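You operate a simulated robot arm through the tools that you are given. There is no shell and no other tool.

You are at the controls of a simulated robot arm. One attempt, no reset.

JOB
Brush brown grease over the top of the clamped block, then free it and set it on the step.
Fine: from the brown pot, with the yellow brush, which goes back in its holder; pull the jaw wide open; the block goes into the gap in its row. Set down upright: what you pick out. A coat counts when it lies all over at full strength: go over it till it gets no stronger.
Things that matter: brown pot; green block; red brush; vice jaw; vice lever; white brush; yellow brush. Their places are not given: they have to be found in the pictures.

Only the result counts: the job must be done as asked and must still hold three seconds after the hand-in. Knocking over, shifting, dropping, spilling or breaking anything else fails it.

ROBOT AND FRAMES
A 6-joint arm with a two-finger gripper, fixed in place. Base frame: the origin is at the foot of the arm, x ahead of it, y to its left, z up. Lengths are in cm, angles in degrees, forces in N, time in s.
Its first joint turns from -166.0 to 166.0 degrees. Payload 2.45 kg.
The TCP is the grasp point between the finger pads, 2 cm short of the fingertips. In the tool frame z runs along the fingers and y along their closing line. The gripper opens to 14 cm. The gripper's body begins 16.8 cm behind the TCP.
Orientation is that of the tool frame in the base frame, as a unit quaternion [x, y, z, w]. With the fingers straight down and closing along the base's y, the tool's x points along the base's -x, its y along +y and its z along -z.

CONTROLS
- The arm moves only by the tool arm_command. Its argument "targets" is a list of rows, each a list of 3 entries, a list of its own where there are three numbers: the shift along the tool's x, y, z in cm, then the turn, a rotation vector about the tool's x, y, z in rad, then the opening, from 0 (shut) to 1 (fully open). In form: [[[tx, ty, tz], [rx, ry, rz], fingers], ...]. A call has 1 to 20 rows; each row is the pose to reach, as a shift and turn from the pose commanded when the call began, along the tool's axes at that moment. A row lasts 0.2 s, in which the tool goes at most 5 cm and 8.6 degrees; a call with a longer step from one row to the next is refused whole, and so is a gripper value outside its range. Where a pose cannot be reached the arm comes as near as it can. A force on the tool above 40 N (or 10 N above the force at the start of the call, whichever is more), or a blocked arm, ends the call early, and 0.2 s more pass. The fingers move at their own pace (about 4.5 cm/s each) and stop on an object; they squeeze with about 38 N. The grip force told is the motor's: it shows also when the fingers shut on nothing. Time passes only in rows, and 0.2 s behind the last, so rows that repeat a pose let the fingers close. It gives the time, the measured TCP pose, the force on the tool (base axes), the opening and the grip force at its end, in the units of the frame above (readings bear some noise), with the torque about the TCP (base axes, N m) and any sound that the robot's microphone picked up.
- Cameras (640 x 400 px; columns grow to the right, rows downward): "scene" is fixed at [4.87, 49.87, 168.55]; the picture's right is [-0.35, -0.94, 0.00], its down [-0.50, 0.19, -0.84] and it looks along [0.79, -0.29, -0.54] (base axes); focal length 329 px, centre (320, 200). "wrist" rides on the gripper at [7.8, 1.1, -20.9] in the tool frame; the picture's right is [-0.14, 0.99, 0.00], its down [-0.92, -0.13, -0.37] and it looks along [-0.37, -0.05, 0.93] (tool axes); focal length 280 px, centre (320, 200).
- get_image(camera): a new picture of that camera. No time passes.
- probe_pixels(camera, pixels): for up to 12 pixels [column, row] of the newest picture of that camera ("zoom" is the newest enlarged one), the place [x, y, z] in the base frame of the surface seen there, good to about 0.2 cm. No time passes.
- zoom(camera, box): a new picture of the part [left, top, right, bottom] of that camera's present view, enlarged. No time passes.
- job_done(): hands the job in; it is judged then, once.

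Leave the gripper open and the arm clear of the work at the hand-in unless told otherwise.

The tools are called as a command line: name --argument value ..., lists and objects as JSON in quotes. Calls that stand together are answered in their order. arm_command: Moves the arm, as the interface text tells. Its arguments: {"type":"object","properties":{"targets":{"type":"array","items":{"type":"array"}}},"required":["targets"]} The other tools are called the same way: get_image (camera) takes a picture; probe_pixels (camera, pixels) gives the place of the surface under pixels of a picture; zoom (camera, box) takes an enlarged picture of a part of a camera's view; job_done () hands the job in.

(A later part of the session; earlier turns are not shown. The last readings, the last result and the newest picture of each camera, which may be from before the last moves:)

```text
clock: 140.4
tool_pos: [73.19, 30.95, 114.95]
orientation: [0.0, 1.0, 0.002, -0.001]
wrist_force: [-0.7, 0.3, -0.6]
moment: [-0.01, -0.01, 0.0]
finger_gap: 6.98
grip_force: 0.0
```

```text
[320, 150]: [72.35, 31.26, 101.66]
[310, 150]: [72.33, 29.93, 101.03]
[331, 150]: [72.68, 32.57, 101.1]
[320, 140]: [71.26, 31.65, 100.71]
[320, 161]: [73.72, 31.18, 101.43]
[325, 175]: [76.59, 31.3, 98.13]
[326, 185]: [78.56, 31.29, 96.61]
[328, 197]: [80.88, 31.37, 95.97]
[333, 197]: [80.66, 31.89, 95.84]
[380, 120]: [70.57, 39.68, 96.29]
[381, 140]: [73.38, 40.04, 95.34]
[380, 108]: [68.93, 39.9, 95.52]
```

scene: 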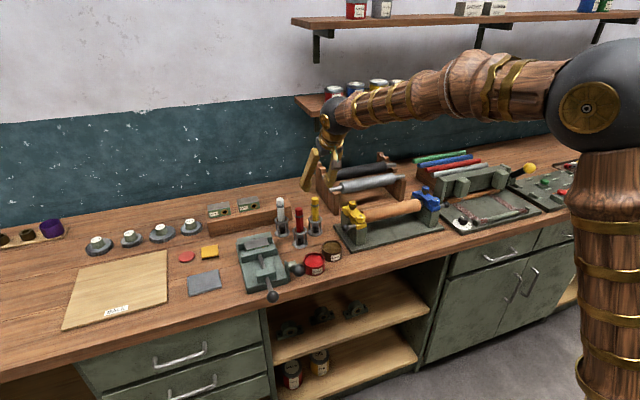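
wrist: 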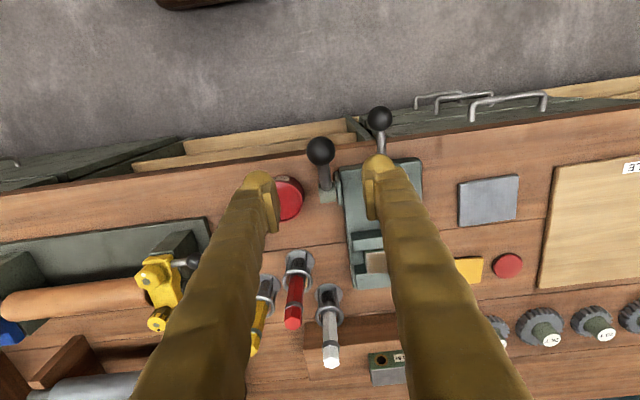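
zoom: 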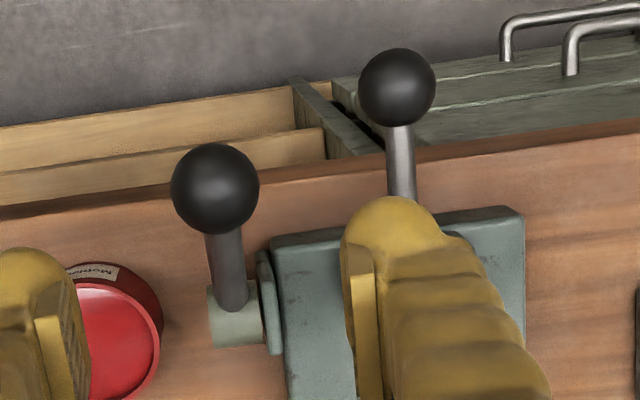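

Ball centre (72.8,31.25,100), radius 1.75; hub near (80.4,94.5), so the lever stands at about 144° in the x–z plane. I lower the open fingers around the ball.

arm_command --targets '[[[0.2, 0.1, 3.7], [0, 0, 0], 0.5], [[0.4, 0.25, 7.4], [0, 0, 0], 0.5], [[0.4, 0.25, 11.0], [0, 0, 0], 0.5], [[0.4, 0.25, 13.5], [0, 0, 0], 0.5], [[0.4, 0.25, 14.8], [0, 0, 0], 0.5], [[0.4, 0.25, 14.8], [0, 0, 0], 0.5]]'

zoom --camera "wrist" --box '[220, 100, 420, 260]'

zoom --camera "scene" --box '[250, 210, 340, 300]'

```text
clock: 141.8
tool_pos: [72.76, 31.15, 100.11]
orientation: [0.0, 1.0, 0.001, 0.001]
wrist_force: [-0.4, 0.4, -0.8]
moment: [0.02, 0.03, 0.01]
finger_gap: 7.01
grip_force: 0.1
```

```text
2.50 times, centred on (320, 180) of wrist
```

zoom: 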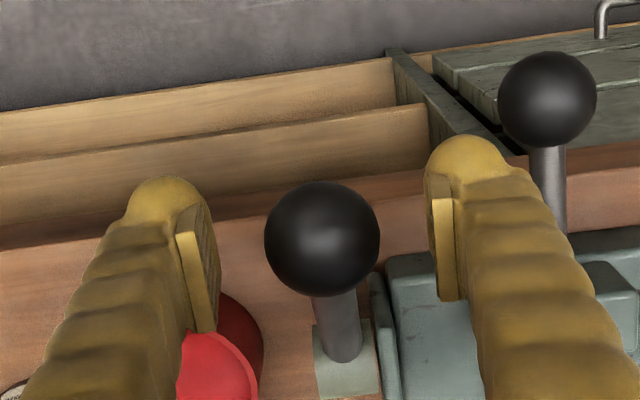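

```text
4.44 times, centred on (295, 255) of scene
```

zoom: 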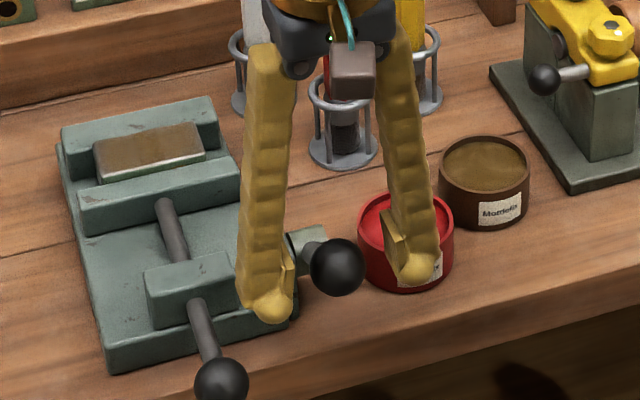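

The ball is between the pads. I close on it.

arm_command --targets '[[[0, 0, 0], [0, 0, 0], 0.35], [[0, 0, 0], [0, 0, 0], 0.2], [[0, 0, 0], [0, 0, 0], 0.1], [[0, 0, 0], [0, 0, 0], 0.1], [[0, 0, 0], [0, 0, 0], 0.1]]'

```text
clock: 143.0
tool_pos: [72.67, 31.14, 100.15]
orientation: [0.0, 1.0, 0.001, 0.0]
wrist_force: [0.4, 12.4, -0.2]
moment: [0.11, -0.01, 0.0]
finger_gap: 3.46
grip_force: 44.7
```

The ball is gripped; a 12 N side force says I should shift +0.1 cm in y. I try turning the lever up and over by 5°: ball +0.5 in x, +0.65 in z.

arm_command --targets '[[[0, 0.12, 0], [0, 0, 0], 0.1], [[-0.25, 0.12, -0.32], [0, 0, 0], 0.1], [[-0.5, 0.12, -0.65], [0, 0, 0], 0.1], [[-0.5, 0.12, -0.65], [0, 0, 0], 0.1]]'

```text
clock: 144.1
tool_pos: [73.1, 31.2, 100.76]
orientation: [-0.001, 1.0, 0.0, -0.001]
wrist_force: [3.4, -2.5, -1.0]
moment: [0.03, -0.35, -0.04]
finger_gap: 3.48
grip_force: 45.3
stopped in row 4: the force on the tool passed its limit at 41 N (the readings are from after the stop); the commanded pose is now the measured one
```

It stopped at 41 N. I check whether the lever moved or the fingers slid.

zoom --camera "scene" --box '[250, 210, 340, 300]'

zoom --camera "wrist" --box '[220, 100, 420, 260]'

```text
4.44 times, centred on (295, 255) of scene
```

zoom: 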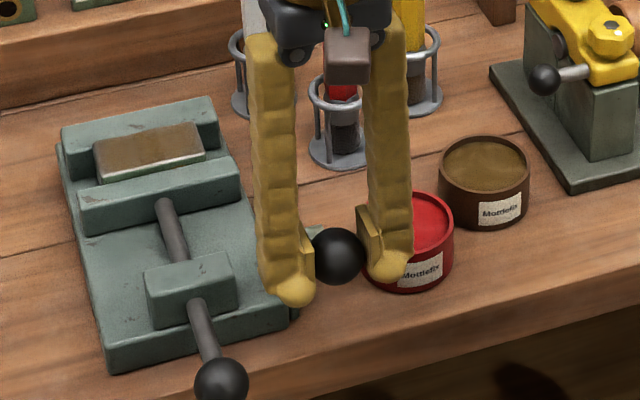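

```text
2.50 times, centred on (320, 180) of wrist
```

zoom: 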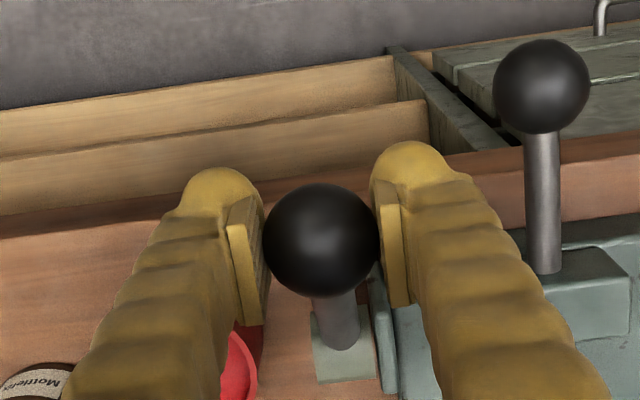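

The ball rose about 0.6 cm, so it does move that way, stiffly or off its arc. I make a tiny further step (0.3 cm along the arc) and read the force.

arm_command --targets '[[[-0.1, 0, -0.11], [0, 0, 0], 0.1], [[-0.2, 0, -0.23], [0, 0, 0], 0.1]]'

```text
clock: 144.7
tool_pos: [73.2, 31.34, 100.92]
orientation: [0.0, 1.0, 0.001, -0.001]
wrist_force: [-8.5, -2.6, -16.2]
moment: [-0.03, 1.42, -0.01]
finger_gap: 3.51
grip_force: 44.3
```

The 18 N resistance comes with a 1.4 N·m twist: my pads hinder the ball from turning. Better to push it. I open, back off upward, and then close the fingers on the robot side of the ball.

arm_command --targets '[[[0, 0, 0], [0, 0, 0], 0.25], [[0, 0, 0], [0, 0, 0], 0.4], [[0, 0, 0], [0, 0, 0], 0.45], [[0, 0, -3], [0, 0, 0], 0.45], [[0, 0, -6], [0, 0, 0], 0.45], [[2.4, 0, -6], [0, 0, 0], 0.2], [[4.8, 0, -6], [0, 0, 0], 0], [[4.8, 0, -6], [0, 0, 0], 0], [[4.8, 0, -6], [0, 0, 0], 0]]'

get_image --camera "wrist"

zoom --camera "scene" --box '[250, 200, 340, 300]'

```text
clock: 146.7
tool_pos: [68.55, 31.32, 106.97]
orientation: [0.0, 1.0, 0.001, -0.001]
wrist_force: [1.0, 0.3, 0.5]
moment: [0.01, -0.02, -0.03]
finger_gap: 0.03
grip_force: 18.8
```

```text
taken
```

wrist: 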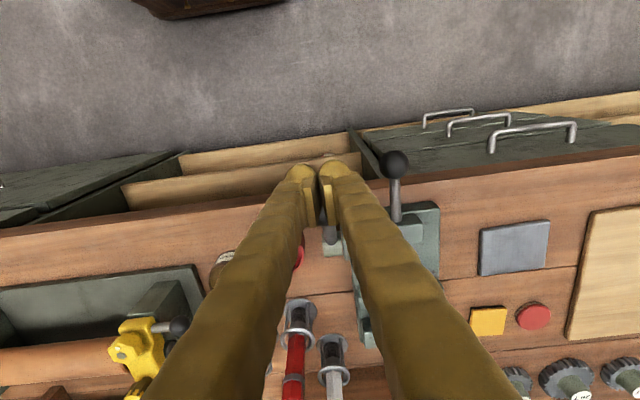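

```text
4.00 times, centred on (295, 250) of scene
```

zoom: 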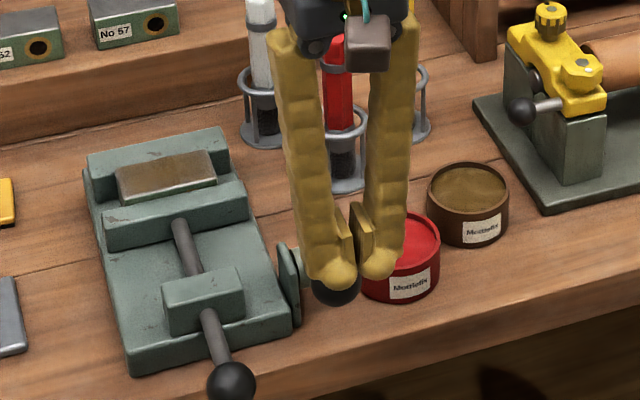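

I step further back toward the robot (x≈66.5) to see the ball freely before pushing.

arm_command --targets '[[[2, 0, 0], [0, 0, 0], 0], [[2, 0, 0], [0, 0, 0], 0]]'

zoom --camera "wrist" --box '[270, 130, 420, 260]'

zoom --camera "scene" --box '[270, 230, 330, 300]'

```text
clock: 147.3
tool_pos: [66.5, 31.22, 107.18]
orientation: [0.0, 1.0, 0.0, 0.0]
wrist_force: [0.0, 0.1, 0.3]
moment: [-0.01, -0.01, -0.02]
finger_gap: 0.0
grip_force: 29.5
```

```text
3.08 times, centred on (345, 195) of wrist
```

zoom: 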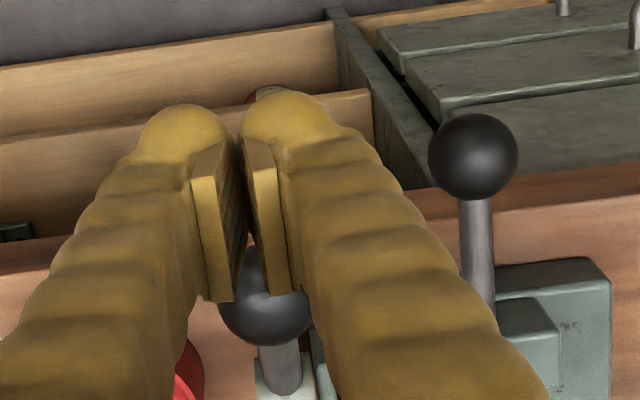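

```text
5.71 times, centred on (300, 265) of scene
```

zoom: 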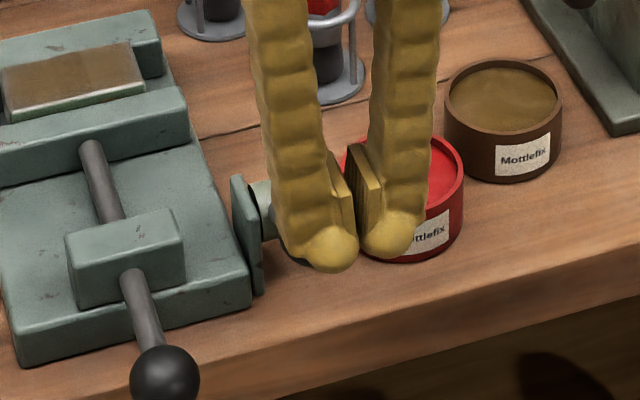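

I lower to z≈101 and then push slowly in +x against the ball.

arm_command --targets '[[[0, 0, 3], [0, 0, 0], 0], [[0, 0, 6], [0, 0, 0], 0], [[0, 0, 6], [0, 0, 0], 0], [[-1, 0, 6], [0, 0, 0], 0], [[-2, 0, 6], [0, 0, 0], 0], [[-2.7, 0, 6], [0, 0, 0], 0], [[-3.2, 0, 6], [0, 0, 0], 0], [[-3.7, 0, 6], [0, 0, 0], 0]]'

zoom --camera "wrist" --box '[270, 130, 420, 260]'

zoom --camera "scene" --box '[270, 230, 330, 300]'

```text
clock: 149.1
tool_pos: [70.27, 31.32, 100.98]
orientation: [0.0, 1.0, 0.0, 0.001]
wrist_force: [-1.7, 0.0, -1.2]
moment: [0.03, 0.03, -0.02]
finger_gap: 0.0
grip_force: 29.3
```

```text
3.08 times, centred on (345, 195) of wrist
```

zoom: 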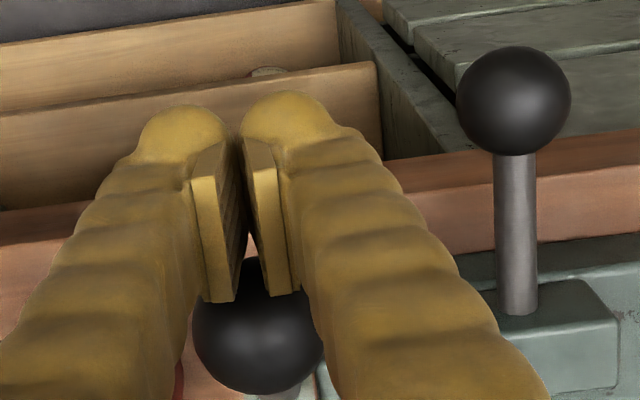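

```text
5.71 times, centred on (300, 265) of scene
```

zoom: 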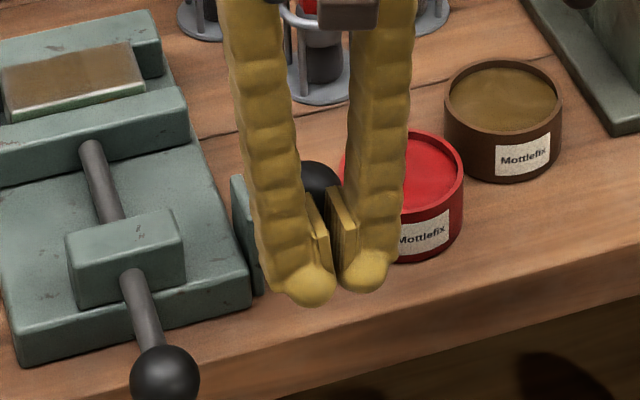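

Light contact. I keep pushing in +x in 0.6 cm steps.

arm_command --targets '[[[-0.6, 0, 0], [0, 0, 0], 0], [[-1.2, 0, 0], [0, 0, 0], 0], [[-1.8, 0, 0], [0, 0, 0], 0], [[-2.4, 0, 0], [0, 0, 0], 0]]'

zoom --camera "scene" --box '[270, 230, 330, 300]'

zoom --camera "wrist" --box '[270, 130, 420, 260]'

```text
clock: 150.1
tool_pos: [72.58, 31.08, 100.93]
orientation: [0.0, 1.0, 0.0, 0.0]
wrist_force: [0.1, -0.8, -0.1]
moment: [0.04, -0.02, -0.02]
finger_gap: 0.01
grip_force: 29.3
```

```text
5.71 times, centred on (300, 265) of scene
```

zoom: 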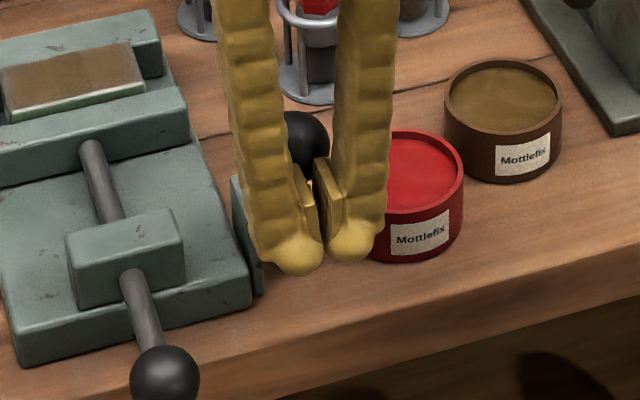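

```text
3.08 times, centred on (345, 195) of wrist
```

zoom: 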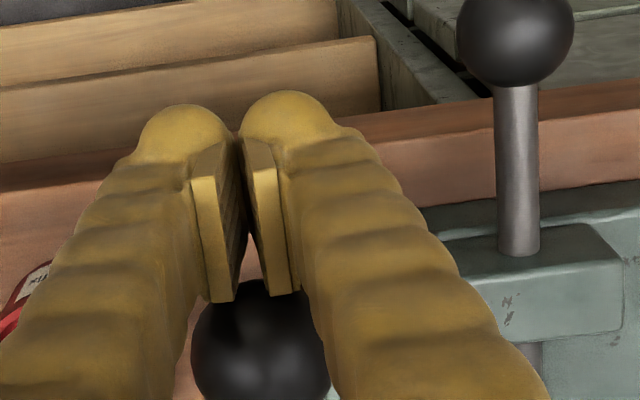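

The lever turns freely. I continue pushing to x≈77.

arm_command --targets '[[[-0.8, 0.1, 0], [0, 0, 0], 0], [[-1.6, 0.2, -0.3], [0, 0, 0], 0], [[-2.4, 0.2, -0.6], [0, 0, 0], 0], [[-3.2, 0.2, -0.9], [0, 0, 0], 0], [[-4.0, 0.2, -1.0], [0, 0, 0], 0], [[-4.5, 0.2, -1.0], [0, 0, 0], 0]]'

zoom --camera "scene" --box '[260, 220, 330, 300]'

zoom --camera "wrist" --box '[250, 130, 400, 260]'

```text
clock: 151.5
tool_pos: [77.03, 31.43, 101.97]
orientation: [0.0, 1.0, 0.0, -0.001]
wrist_force: [0.2, 0.3, -0.1]
moment: [0.0, -0.02, -0.03]
finger_gap: 0.0
grip_force: 28.8
```

```text
5.00 times, centred on (295, 260) of scene
```

zoom: 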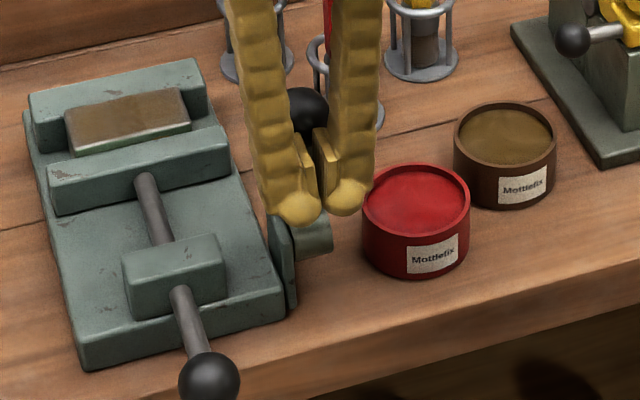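

```text
3.08 times, centred on (325, 195) of wrist
```

zoom: 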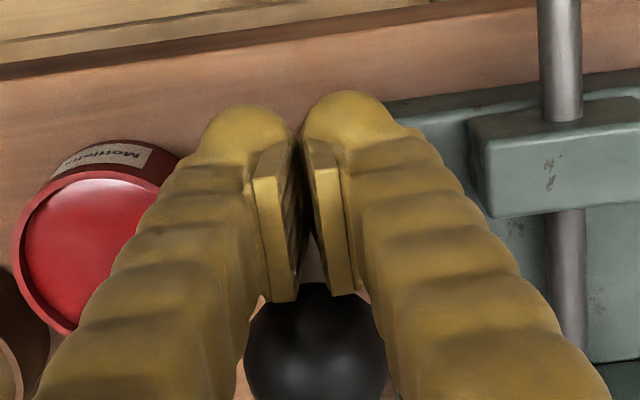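

The lever is about vertical. I continue over to the other side, until it meets resistance.

arm_command --targets '[[[-0.8, 0, 0], [0, 0, 0], 0], [[-1.6, 0, 0], [0, 0, 0], 0], [[-2.4, 0, 0], [0, 0, 0], 0], [[-3.2, 0, 0.2], [0, 0, 0], 0], [[-4.0, 0, 0.4], [0, 0, 0], 0], [[-4.8, 0, 0.6], [0, 0, 0], 0]]'

zoom --camera "scene" --box '[260, 220, 330, 300]'

zoom --camera "wrist" --box '[250, 130, 400, 260]'

```text
clock: 152.4
tool_pos: [79.45, 31.44, 101.87]
orientation: [0.0, 1.0, -0.002, -0.004]
wrist_force: [-18.0, -3.8, 4.3]
moment: [0.01, -0.2, -0.14]
finger_gap: 0.01
grip_force: 29.6
stopped in row 4: the force on the tool passed its limit at 57 N (the readings are from after the stop); the commanded pose is now the measured one
```

```text
5.00 times, centred on (295, 260) of scene
```

zoom: 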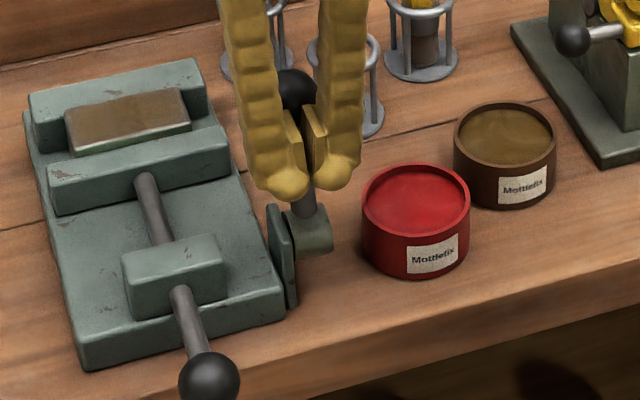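

```text
3.08 times, centred on (325, 195) of wrist
```

zoom: 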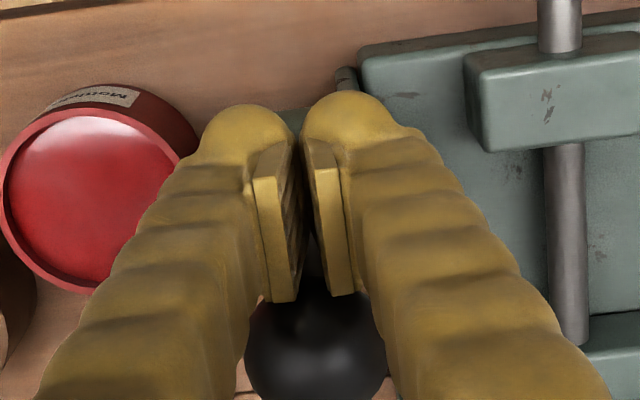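

The lever has met its end stop slightly past vertical (57 N stop). I back off and up to look.

arm_command --targets '[[[1, 0, 0], [0, 0, 0], 0], [[3, 0, 0], [0, 0, 0], 0], [[6, 0, -2], [0, 0, 0], 0], [[8, 0, -5], [0, 0, 0], 0], [[8, 0, -9], [0, 0, 0], 0.2], [[8, 0, -9], [0, 0, 0], 0.4]]'

zoom --camera "scene" --box '[240, 210, 330, 310]'

get_image --camera "wrist"

```text
clock: 153.8
tool_pos: [71.37, 31.34, 110.97]
orientation: [0.0, 1.0, -0.001, -0.003]
wrist_force: [-0.9, -0.6, -0.4]
moment: [0.01, 0.02, 0.0]
finger_gap: 5.04
grip_force: 0.0
```

```text
4.00 times, centred on (285, 260) of scene
```

zoom: 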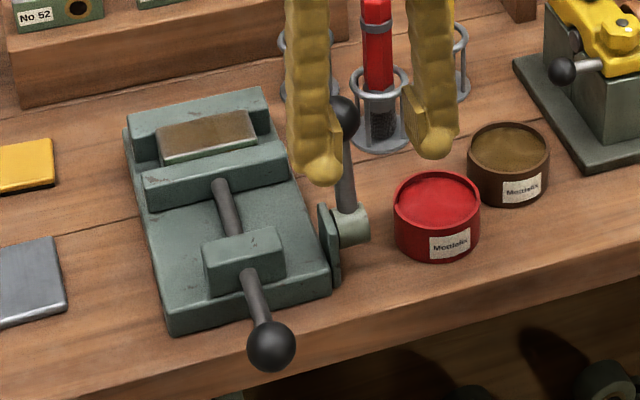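

```text
taken
```

wrist: 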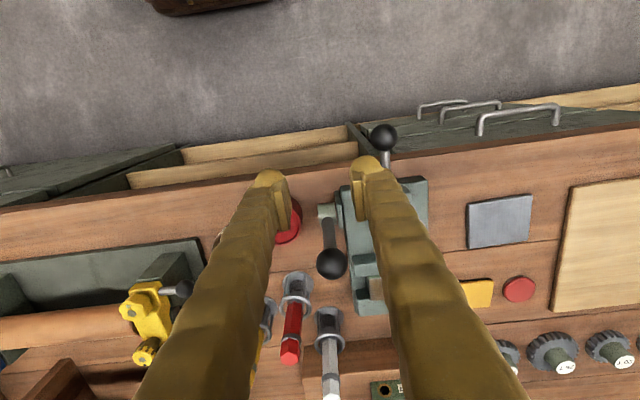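

The lever is released (upright). Next the jaw's handle: I measure the handle ball, rod, post and vice bed front.

probe_pixels --camera "zoom" --pixels '[[270, 345], [262, 335], [285, 350], [255, 300], [248, 275], [215, 262], [275, 250], [212, 285], [172, 322], [330, 290], [342, 115], [347, 180]]'

probe_pixels --camera "wrist" --pixels '[[384, 138], [376, 138], [392, 138], [384, 130], [384, 146], [388, 160], [332, 262], [332, 245]]'

```text
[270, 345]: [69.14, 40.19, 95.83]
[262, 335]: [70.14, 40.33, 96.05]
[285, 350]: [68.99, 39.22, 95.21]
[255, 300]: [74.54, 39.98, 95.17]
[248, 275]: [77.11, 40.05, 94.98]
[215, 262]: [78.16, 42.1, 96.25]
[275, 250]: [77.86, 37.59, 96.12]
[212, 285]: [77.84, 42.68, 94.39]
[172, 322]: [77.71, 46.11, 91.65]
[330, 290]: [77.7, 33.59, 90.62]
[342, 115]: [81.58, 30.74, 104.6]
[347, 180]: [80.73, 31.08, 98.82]
```

```text
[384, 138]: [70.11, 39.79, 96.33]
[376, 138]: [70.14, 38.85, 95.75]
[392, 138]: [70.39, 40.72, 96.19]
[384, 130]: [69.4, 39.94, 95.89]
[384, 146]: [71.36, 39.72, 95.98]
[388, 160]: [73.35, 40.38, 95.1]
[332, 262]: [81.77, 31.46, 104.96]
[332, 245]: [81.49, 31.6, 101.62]
```

Handle rod axis y≈39.95, z≈94.6; ball back at x≈72; post and bed begin at x≈77.7. I straddle the rod just behind the ball with the fingers and close on it.

arm_command --targets '[[[-1.2, 4.2, 0], [0, 0, 0], 0.4], [[-2.5, 8.55, 0], [0, 0, 0], 0.4], [[-2.5, 8.55, 4], [0, 0, 0], 0.4], [[-2.5, 8.55, 8], [0, 0, 0], 0.4], [[-2.5, 8.55, 12], [0, 0, 0], 0.4], [[-2.5, 8.55, 14.5], [0, 0, 0], 0.4], [[-2.5, 8.55, 15.7], [0, 0, 0], 0.4], [[-2.5, 8.55, 15.7], [0, 0, 0], 0.4]]'

zoom --camera "wrist" --box '[220, 100, 420, 260]'

zoom --camera "scene" --box '[230, 210, 330, 310]'

```text
clock: 155.7
tool_pos: [74.05, 40.0, 95.41]
orientation: [0.0, 1.0, -0.001, -0.004]
wrist_force: [0.0, -0.3, 0.1]
moment: [0.01, 0.0, 0.01]
finger_gap: 5.6
grip_force: 0.0
```

```text
2.50 times, centred on (320, 180) of wrist
```

zoom: 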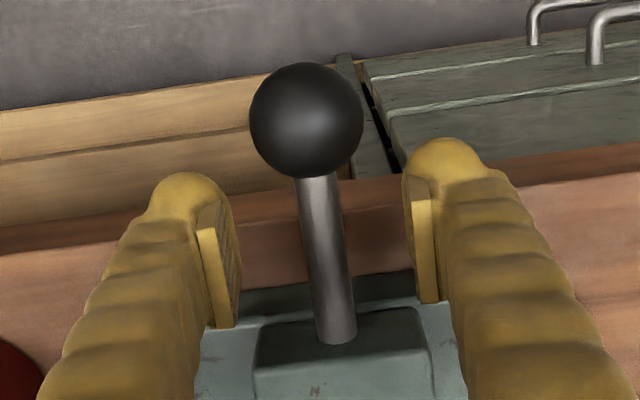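

```text
4.00 times, centred on (280, 260) of scene
```

zoom: 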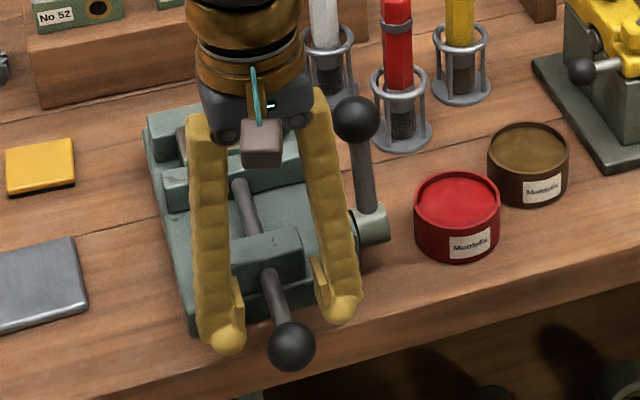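

The rod is between the pads. I close on it.

arm_command --targets '[[[0, 0, 0], [0, 0, 0], 0.25], [[0, 0, 0], [0, 0, 0], 0.12], [[0, 0, 0], [0, 0, 0], 0.05], [[0, 0, 0], [0, 0, 0], 0.05], [[0, 0, 0], [0, 0, 0], 0.05]]'

```text
clock: 156.8
tool_pos: [74.07, 40.07, 95.44]
orientation: [0.0, 1.0, 0.0, -0.003]
wrist_force: [-0.3, 19.6, -3.7]
moment: [0.19, -0.03, -0.23]
finger_gap: 1.25
grip_force: 39.2
```

I relax the side force by +0.15 cm in y and start pulling toward -x.

arm_command --targets '[[[0, 0.15, 0], [0, 0, 0], 0.05], [[0.4, 0.15, 0], [0, 0, 0], 0.05], [[0.9, 0.15, 0], [0, 0, 0], 0.05], [[1.4, 0.15, 0], [0, 0, 0], 0.05], [[1.9, 0.15, 0], [0, 0, 0], 0.05]]'

zoom --camera "scene" --box '[230, 210, 330, 310]'

```text
clock: 158.1
tool_pos: [72.08, 40.03, 95.18]
orientation: [0.001, 1.0, -0.001, -0.004]
wrist_force: [1.4, -31.0, 7.4]
moment: [-0.23, 0.08, 0.36]
finger_gap: 1.17
grip_force: 39.3
```

```text
4.00 times, centred on (280, 260) of scene
```

zoom: 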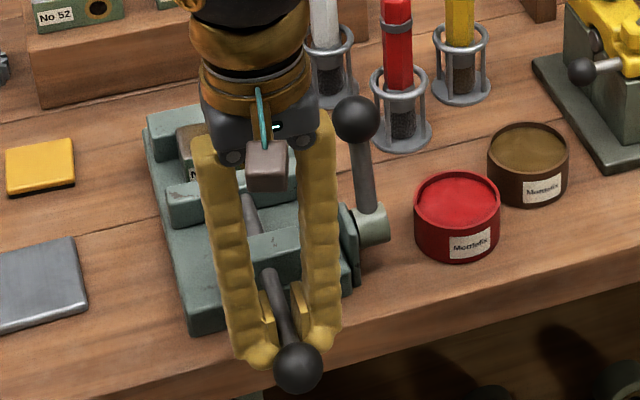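

The jaw moves (the block's label shows now). I correct y by -0.09 and go on pulling.

arm_command --targets '[[[0, -0.09, 0], [0, 0, 0], 0.05], [[0.6, -0.09, 0], [0, 0, 0], 0.05], [[1.2, -0.09, 0], [0, 0, 0], 0.05], [[1.8, -0.09, 0], [0, 0, 0], 0.05], [[2.4, -0.09, 0], [0, 0, 0], 0.05]]'

zoom --camera "scene" --box '[230, 210, 330, 310]'

```text
clock: 159.2
tool_pos: [69.66, 40.08, 95.23]
orientation: [0.0, 1.0, -0.001, -0.003]
wrist_force: [1.5, -3.3, -21.8]
moment: [0.02, -0.44, 0.05]
finger_gap: 1.17
grip_force: 38.8
```

```text
4.00 times, centred on (280, 260) of scene
```

zoom: 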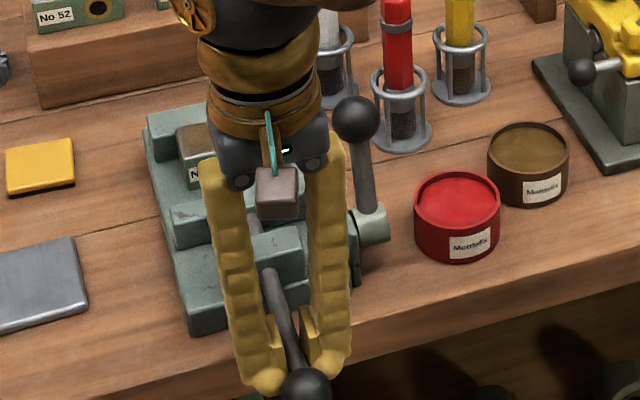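

Vertical side load -22 N, so I lower 0.06 cm and continue the pull.

arm_command --targets '[[[0, 0, 0.06], [0, 0, 0], 0.05], [[0.5, 0, 0.06], [0, 0, 0], 0.05], [[1.0, 0, 0.06], [0, 0, 0], 0.05], [[1.5, 0, 0.06], [0, 0, 0], 0.05], [[2.0, 0, 0.06], [0, 0, 0], 0.05]]'

zoom --camera "scene" --box '[230, 210, 330, 310]'

```text
clock: 160.4
tool_pos: [67.72, 39.96, 95.18]
orientation: [0.0, 1.0, 0.0, -0.004]
wrist_force: [1.6, 2.0, -5.5]
moment: [0.04, 0.1, -0.03]
finger_gap: 1.17
grip_force: 38.5
```

```text
4.00 times, centred on (280, 260) of scene
```

zoom: 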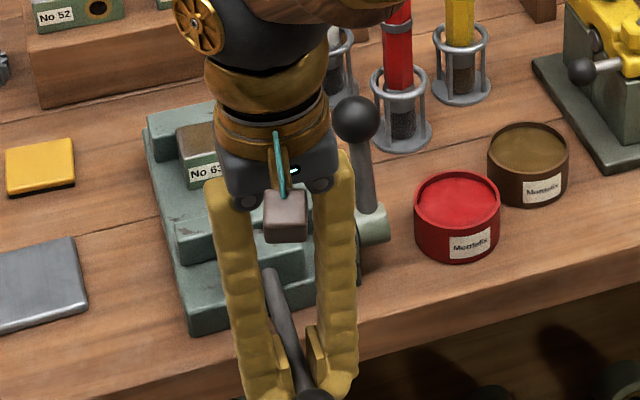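

Label "No 63…" is visible. I continue pulling until the stop.

arm_command --targets '[[[0.4, 0, 0], [0, 0, 0], 0.05], [[0.8, 0, 0], [0, 0, 0], 0.05], [[1.2, 0, 0], [0, 0, 0], 0.05], [[1.6, 0, 0], [0, 0, 0], 0.05], [[2.0, 0, 0], [0, 0, 0], 0.05]]'

zoom --camera "scene" --box '[230, 210, 330, 310]'

```text
clock: 161.4
tool_pos: [66.61, 40.0, 95.07]
orientation: [0.0, 1.0, 0.001, 0.0]
wrist_force: [7.0, 3.4, -7.8]
moment: [0.02, -0.3, -0.02]
finger_gap: 1.15
grip_force: 38.5
stopped in row 4: the force on the tool passed its limit at 50 N (the readings are from after the stop); the commanded pose is now the measured one
```

```text
4.00 times, centred on (280, 260) of scene
```

zoom: 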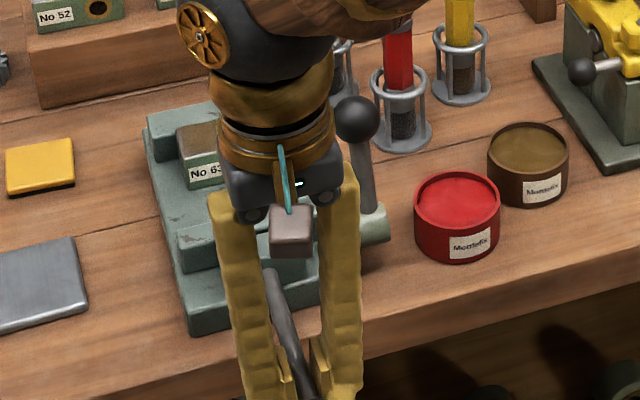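

End stop reached (travel about 7.4 cm): the jaw is wide open. I open the fingers and raise.

arm_command --targets '[[[0, 0, 0], [0, 0, 0], 0.15], [[0, 0, 0], [0, 0, 0], 0.3], [[0, 0, 0], [0, 0, 0], 0.4], [[0, 0, 0], [0, 0, 0], 0.4], [[0, 0, -3], [0, 0, 0], 0.4], [[0, 0, -7], [0, 0, 0], 0.4], [[0, 0, -11], [0, 0, 0], 0.5], [[0, 0, -15], [0, 0, 0], 0.6], [[0, 0, -19], [0, 0, 0], 0.7], [[0, 0, -22], [0, 0, 0], 0.8], [[0, 0, -22], [0, 0, 0], 0.8]]'

zoom --camera "scene" --box '[220, 200, 330, 310]'

get_image --camera "wrist"

```text
clock: 163.8
tool_pos: [66.71, 40.11, 117.27]
orientation: [0.0, 1.0, 0.0, -0.002]
wrist_force: [-0.3, -0.2, 0.0]
moment: [-0.02, -0.01, 0.01]
finger_gap: 11.19
grip_force: 0.0
```

```text
3.64 times, centred on (275, 255) of scene
```

zoom: 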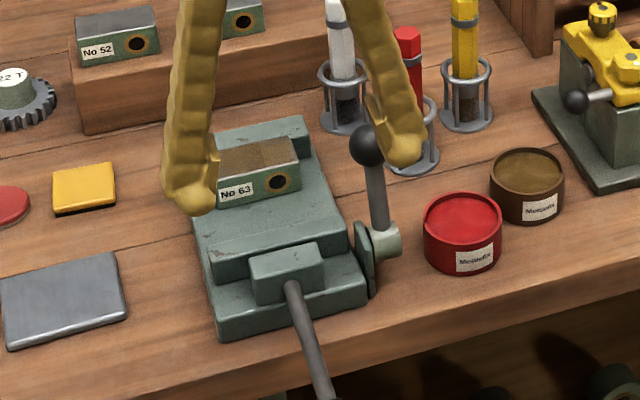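

```text
taken
```

wrist: 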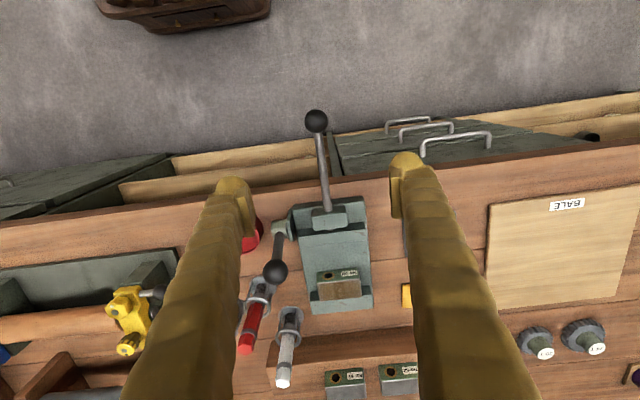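

The jaw is wide open and block No 63 stands free on the vice bed. Before picking it I test, with the empty gripper, that the gap on the step (114.4,27.6) can be reached with a 45° outward tilt, staying high.

arm_command --targets '[[[-4.2, -1.1, -0.5], [0, -0.07, 0], 0.7], [[-8.4, -2.3, -1], [0, -0.14, 0], 0.65], [[-12.7, -3.4, -1.5], [0, -0.21, 0], 0.65], [[-17, -4.5, -2], [0, -0.28, 0], 0.65], [[-21.2, -5.7, -2], [0, -0.35, 0], 0.65], [[-25.5, -6.8, -2], [0, -0.43, 0], 0.65], [[-29.7, -8, -2], [0, -0.5, 0], 0.65], [[-34, -9.1, -2], [0, -0.57, 0], 0.65], [[-38.2, -10.2, -2], [0, -0.64, 0], 0.65], [[-42.5, -11.4, -2], [0, -0.71, 0], 0.65], [[-46.7, -12.5, -2], [0, -0.785, 0], 0.65], [[-46.7, -12.5, -2], [0, -0.785, 0], 0.65], [[-46.7, -12.5, -2], [0, -0.785, 0], 0.65]]'

get_image --camera "scene"

get_image --camera "wrist"

```text
clock: 166.6
tool_pos: [113.48, 27.65, 119.16]
orientation: [0.0, 0.925, 0.0, 0.381]
wrist_force: [-0.7, -0.3, 0.1]
moment: [-0.02, 0.0, 0.01]
finger_gap: 9.08
grip_force: 0.0
```

```text
taken
```

scene: 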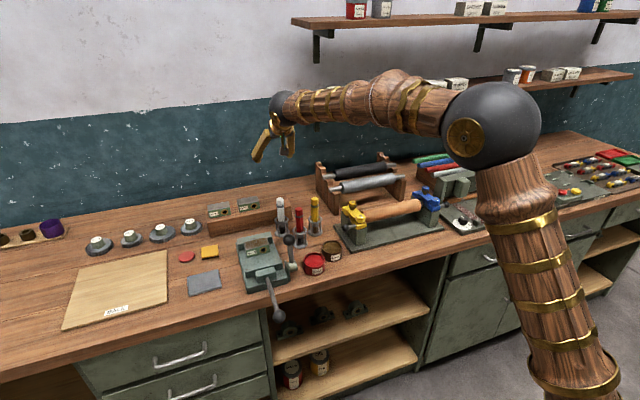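

```text
taken
```

wrist: 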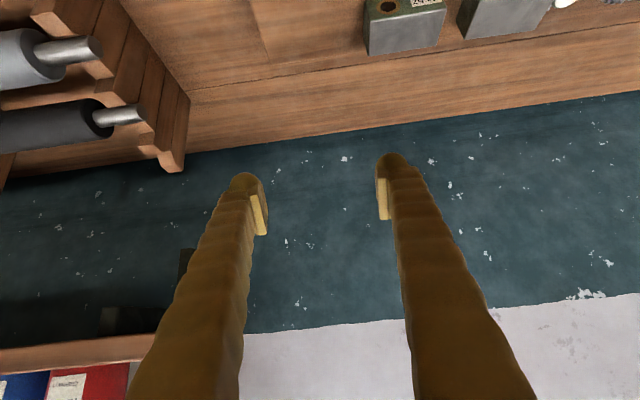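

Reached well at z=119. I lower to z≈105 to test reach further down.

arm_command --targets '[[[2.5, 0, 2.5], [0, 0, 0], 0.65], [[5, 0, 5], [0, 0, 0], 0.65], [[7.5, 0, 7.5], [0, 0, 0], 0.65], [[9.9, 0, 9.9], [0, 0, 0], 0.65], [[9.9, 0, 9.9], [0, 0, 0], 0.65]]'

zoom --camera "scene" --box '[200, 130, 340, 270]'

get_image --camera "wrist"

```text
clock: 167.8
tool_pos: [113.09, 27.4, 104.99]
orientation: [0.0, 0.924, 0.0, 0.381]
wrist_force: [-0.1, -0.1, 0.2]
moment: [0.0, 0.01, -0.03]
finger_gap: 9.1
grip_force: 0.1
```

```text
2.86 times, centred on (270, 200) of scene
```

zoom: 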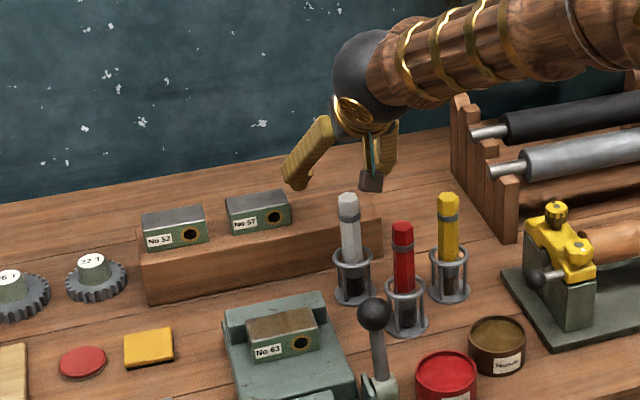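

```text
taken
```

wrist: 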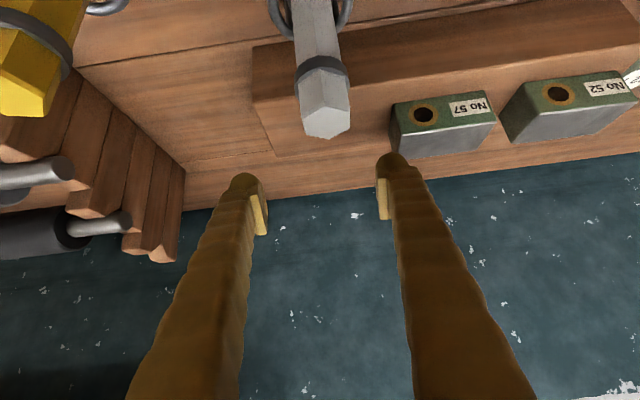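

Reach is fine. From here I measure the gap: step top, No 57's near end, and the step edges.

probe_pixels --camera "wrist" --pixels '[[395, 108], [402, 150], [445, 140], [490, 98], [425, 115], [280, 130], [360, 130], [370, 95], [275, 152], [258, 75], [360, 150], [380, 60]]'

zoom --camera "scene" --box '[205, 185, 305, 245]'

```text
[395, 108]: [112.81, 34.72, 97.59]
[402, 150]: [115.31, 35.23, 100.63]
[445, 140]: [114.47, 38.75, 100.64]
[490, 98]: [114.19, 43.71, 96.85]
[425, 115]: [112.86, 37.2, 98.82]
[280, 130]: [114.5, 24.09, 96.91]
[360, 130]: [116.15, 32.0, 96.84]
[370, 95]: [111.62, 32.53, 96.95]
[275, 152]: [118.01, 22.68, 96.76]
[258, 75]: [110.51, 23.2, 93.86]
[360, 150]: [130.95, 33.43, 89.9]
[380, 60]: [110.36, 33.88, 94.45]
```

```text
6.40 times, centred on (255, 215) of scene
```

zoom: 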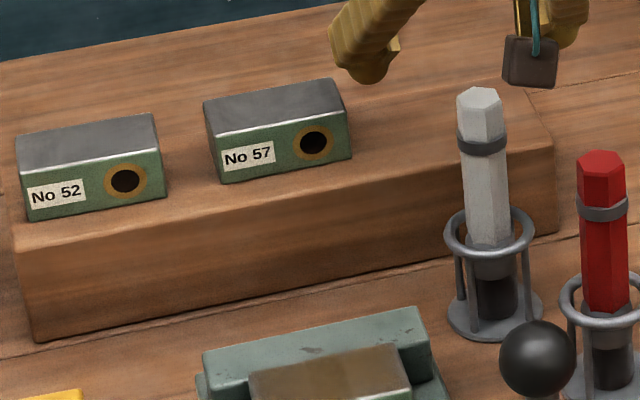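

The gap centre is (114.5,27.55) with step top z≈96.85. I go up and over to above block No 63 in the vice, opening to 10 cm.

arm_command --targets '[[[-3.2, 0, -3.2], [0, 0, 0], 0.65], [[-6.34, 0, -6.39], [0, 0, 0], 0.65], [[-3.8, 2.07, -8.9], [0, 0, 0], 0.65], [[-1.28, 4.13, -11.4], [0, 0, 0], 0.68], [[1.26, 6.2, -13.93], [0, 0, 0], 0.71], [[3.79, 8.27, -16.44], [0, 0, 0], 0.71], [[6.32, 10.33, -18.96], [0, 0, 0], 0.71], [[8.85, 12.4, -21.47], [0, 0, 0], 0.71], [[8.85, 12.4, -21.47], [0, 0, 0], 0.71]]'

get_image --camera "wrist"

zoom --camera "scene" --box '[215, 190, 325, 290]'

```text
clock: 169.8
tool_pos: [91.77, 39.98, 113.94]
orientation: [0.0, 0.925, 0.0, 0.38]
wrist_force: [0.3, 0.2, 0.9]
moment: [-0.01, 0.03, 0.0]
finger_gap: 9.95
grip_force: 0.1
```

```text
taken
```

wrist: 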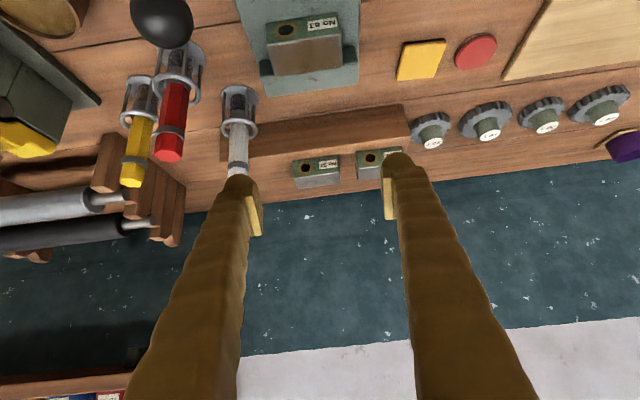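

```text
4.00 times, centred on (270, 240) of scene
```

zoom: 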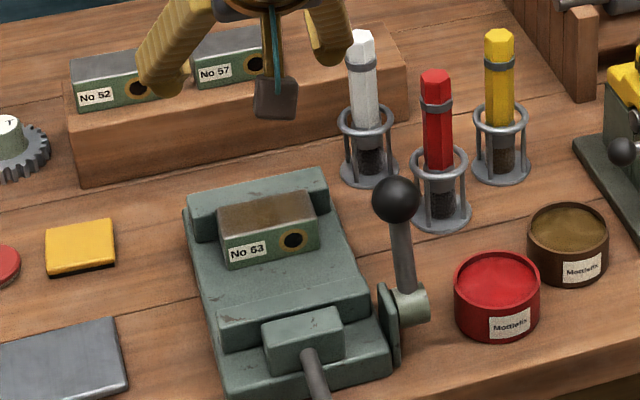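

I check the coat closely and the block's position after the jaw opened.

zoom --camera "scene" --box '[240, 232, 276, 262]'

zoom --camera "wrist" --box '[255, 0, 365, 90]'

```text
13.33 times, centred on (258, 247) of scene
```

zoom: 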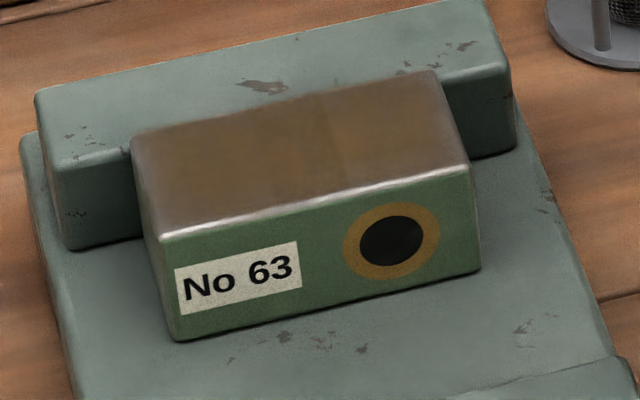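

```text
4.44 times, centred on (310, 45) of wrist
```

zoom: 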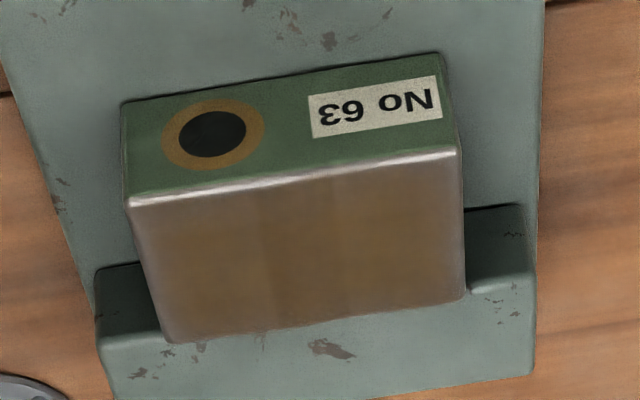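

I compare the rim of the coated block with the plain block No 57 at the same scale, to see if the pale rim is just the bevel.

zoom --camera "scene" --box '[244, 234, 264, 252]'

zoom --camera "scene" --box '[258, 230, 278, 248]'

zoom --camera "wrist" --box '[285, 155, 345, 195]'

```text
16.00 times, centred on (254, 243) of scene
```

zoom: 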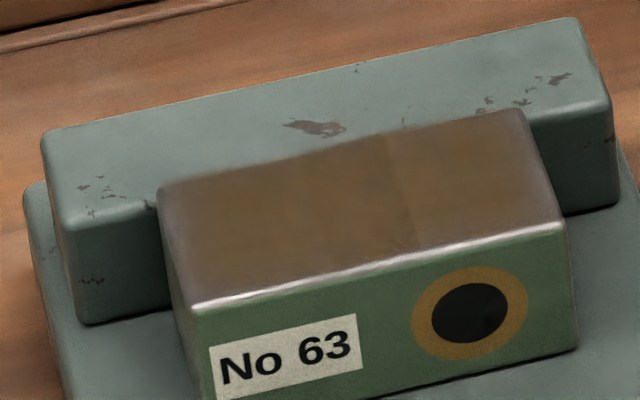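

```text
16.00 times, centred on (268, 239) of scene
```

zoom: 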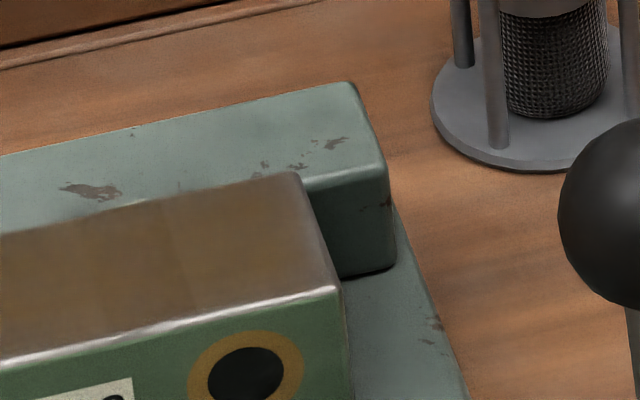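

```text
10.00 times, centred on (315, 175) of wrist
```

zoom: 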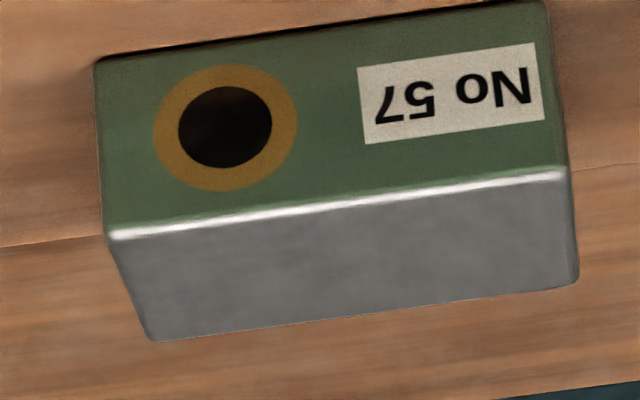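

The plain block shows only a thin bright edge line, while the coated block's rim fades a bit, most at the front-left corner. I go lower (TCP z≈100, fingers straddling above the block) for a close look before deciding.

arm_command --targets '[[[2.5, 0, 2.5], [0, 0, 0], 0.71], [[5, 0, 5], [0, 0, 0], 0.71], [[7.5, 0, 7.5], [0, 0, 0], 0.71], [[9.86, 0, 9.93], [0, 0, 0], 0.71], [[9.86, 0, 9.93], [0, 0, 0], 0.71]]'

get_image --camera "wrist"

zoom --camera "wrist" --box '[230, 60, 430, 190]'

```text
clock: 171.0
tool_pos: [91.81, 39.85, 99.91]
orientation: [0.002, 0.925, -0.001, 0.381]
wrist_force: [0.4, 0.5, 0.5]
moment: [0.01, 0.03, -0.01]
finger_gap: 9.93
grip_force: 0.0
```

```text
taken
```

wrist: 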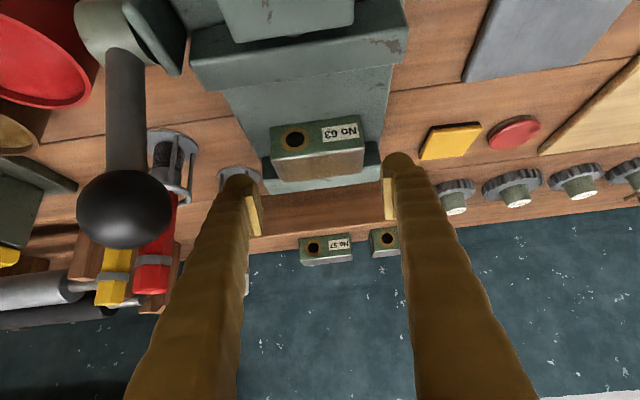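

```text
3.08 times, centred on (330, 125) of wrist
```

zoom: 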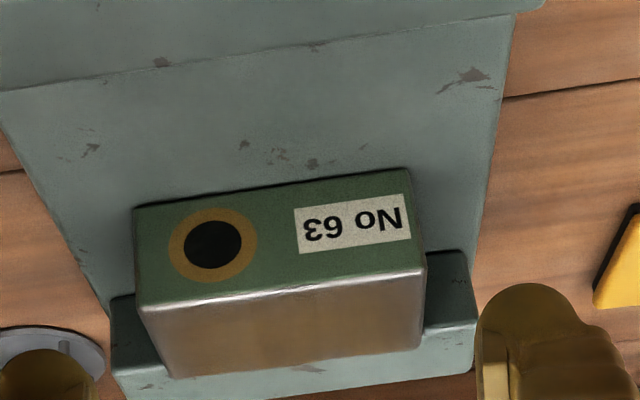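

I set the tool upright near the block to get a nearly top-down view of the coat.

arm_command --targets '[[[0.05, 0, -0.75], [0, 0.13, 0], 0.71], [[0.1, 0, -1.5], [0, 0.26, 0], 0.71], [[0.15, 0, -2.25], [0, 0.39, 0], 0.71], [[0.2, 0, -3.0], [0, 0.52, 0], 0.71], [[0.25, 0, -3.8], [0, 0.65, 0], 0.71], [[0.3, 0, -4.52], [0, 0.782, 0], 0.71], [[0.3, 0, -4.52], [0, 0.782, 0], 0.71]]'

zoom --camera "wrist" --box '[250, 170, 400, 270]'

get_image --camera "wrist"

```text
clock: 172.6
tool_pos: [88.37, 39.9, 103.02]
orientation: [0.0, 1.0, 0.001, 0.0]
wrist_force: [-0.4, 0.0, 0.4]
moment: [0.01, 0.01, -0.02]
finger_gap: 9.92
grip_force: 0.1
```

```text
4.00 times, centred on (325, 220) of wrist
```

zoom: 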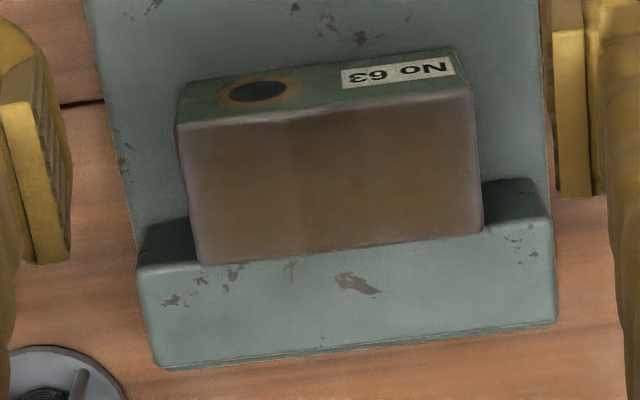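

```text
taken
```

wrist: 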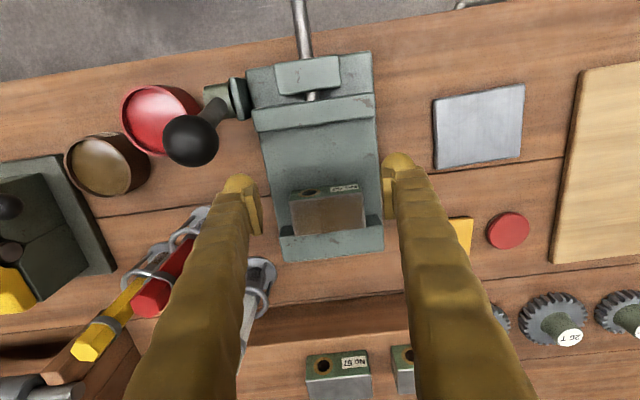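

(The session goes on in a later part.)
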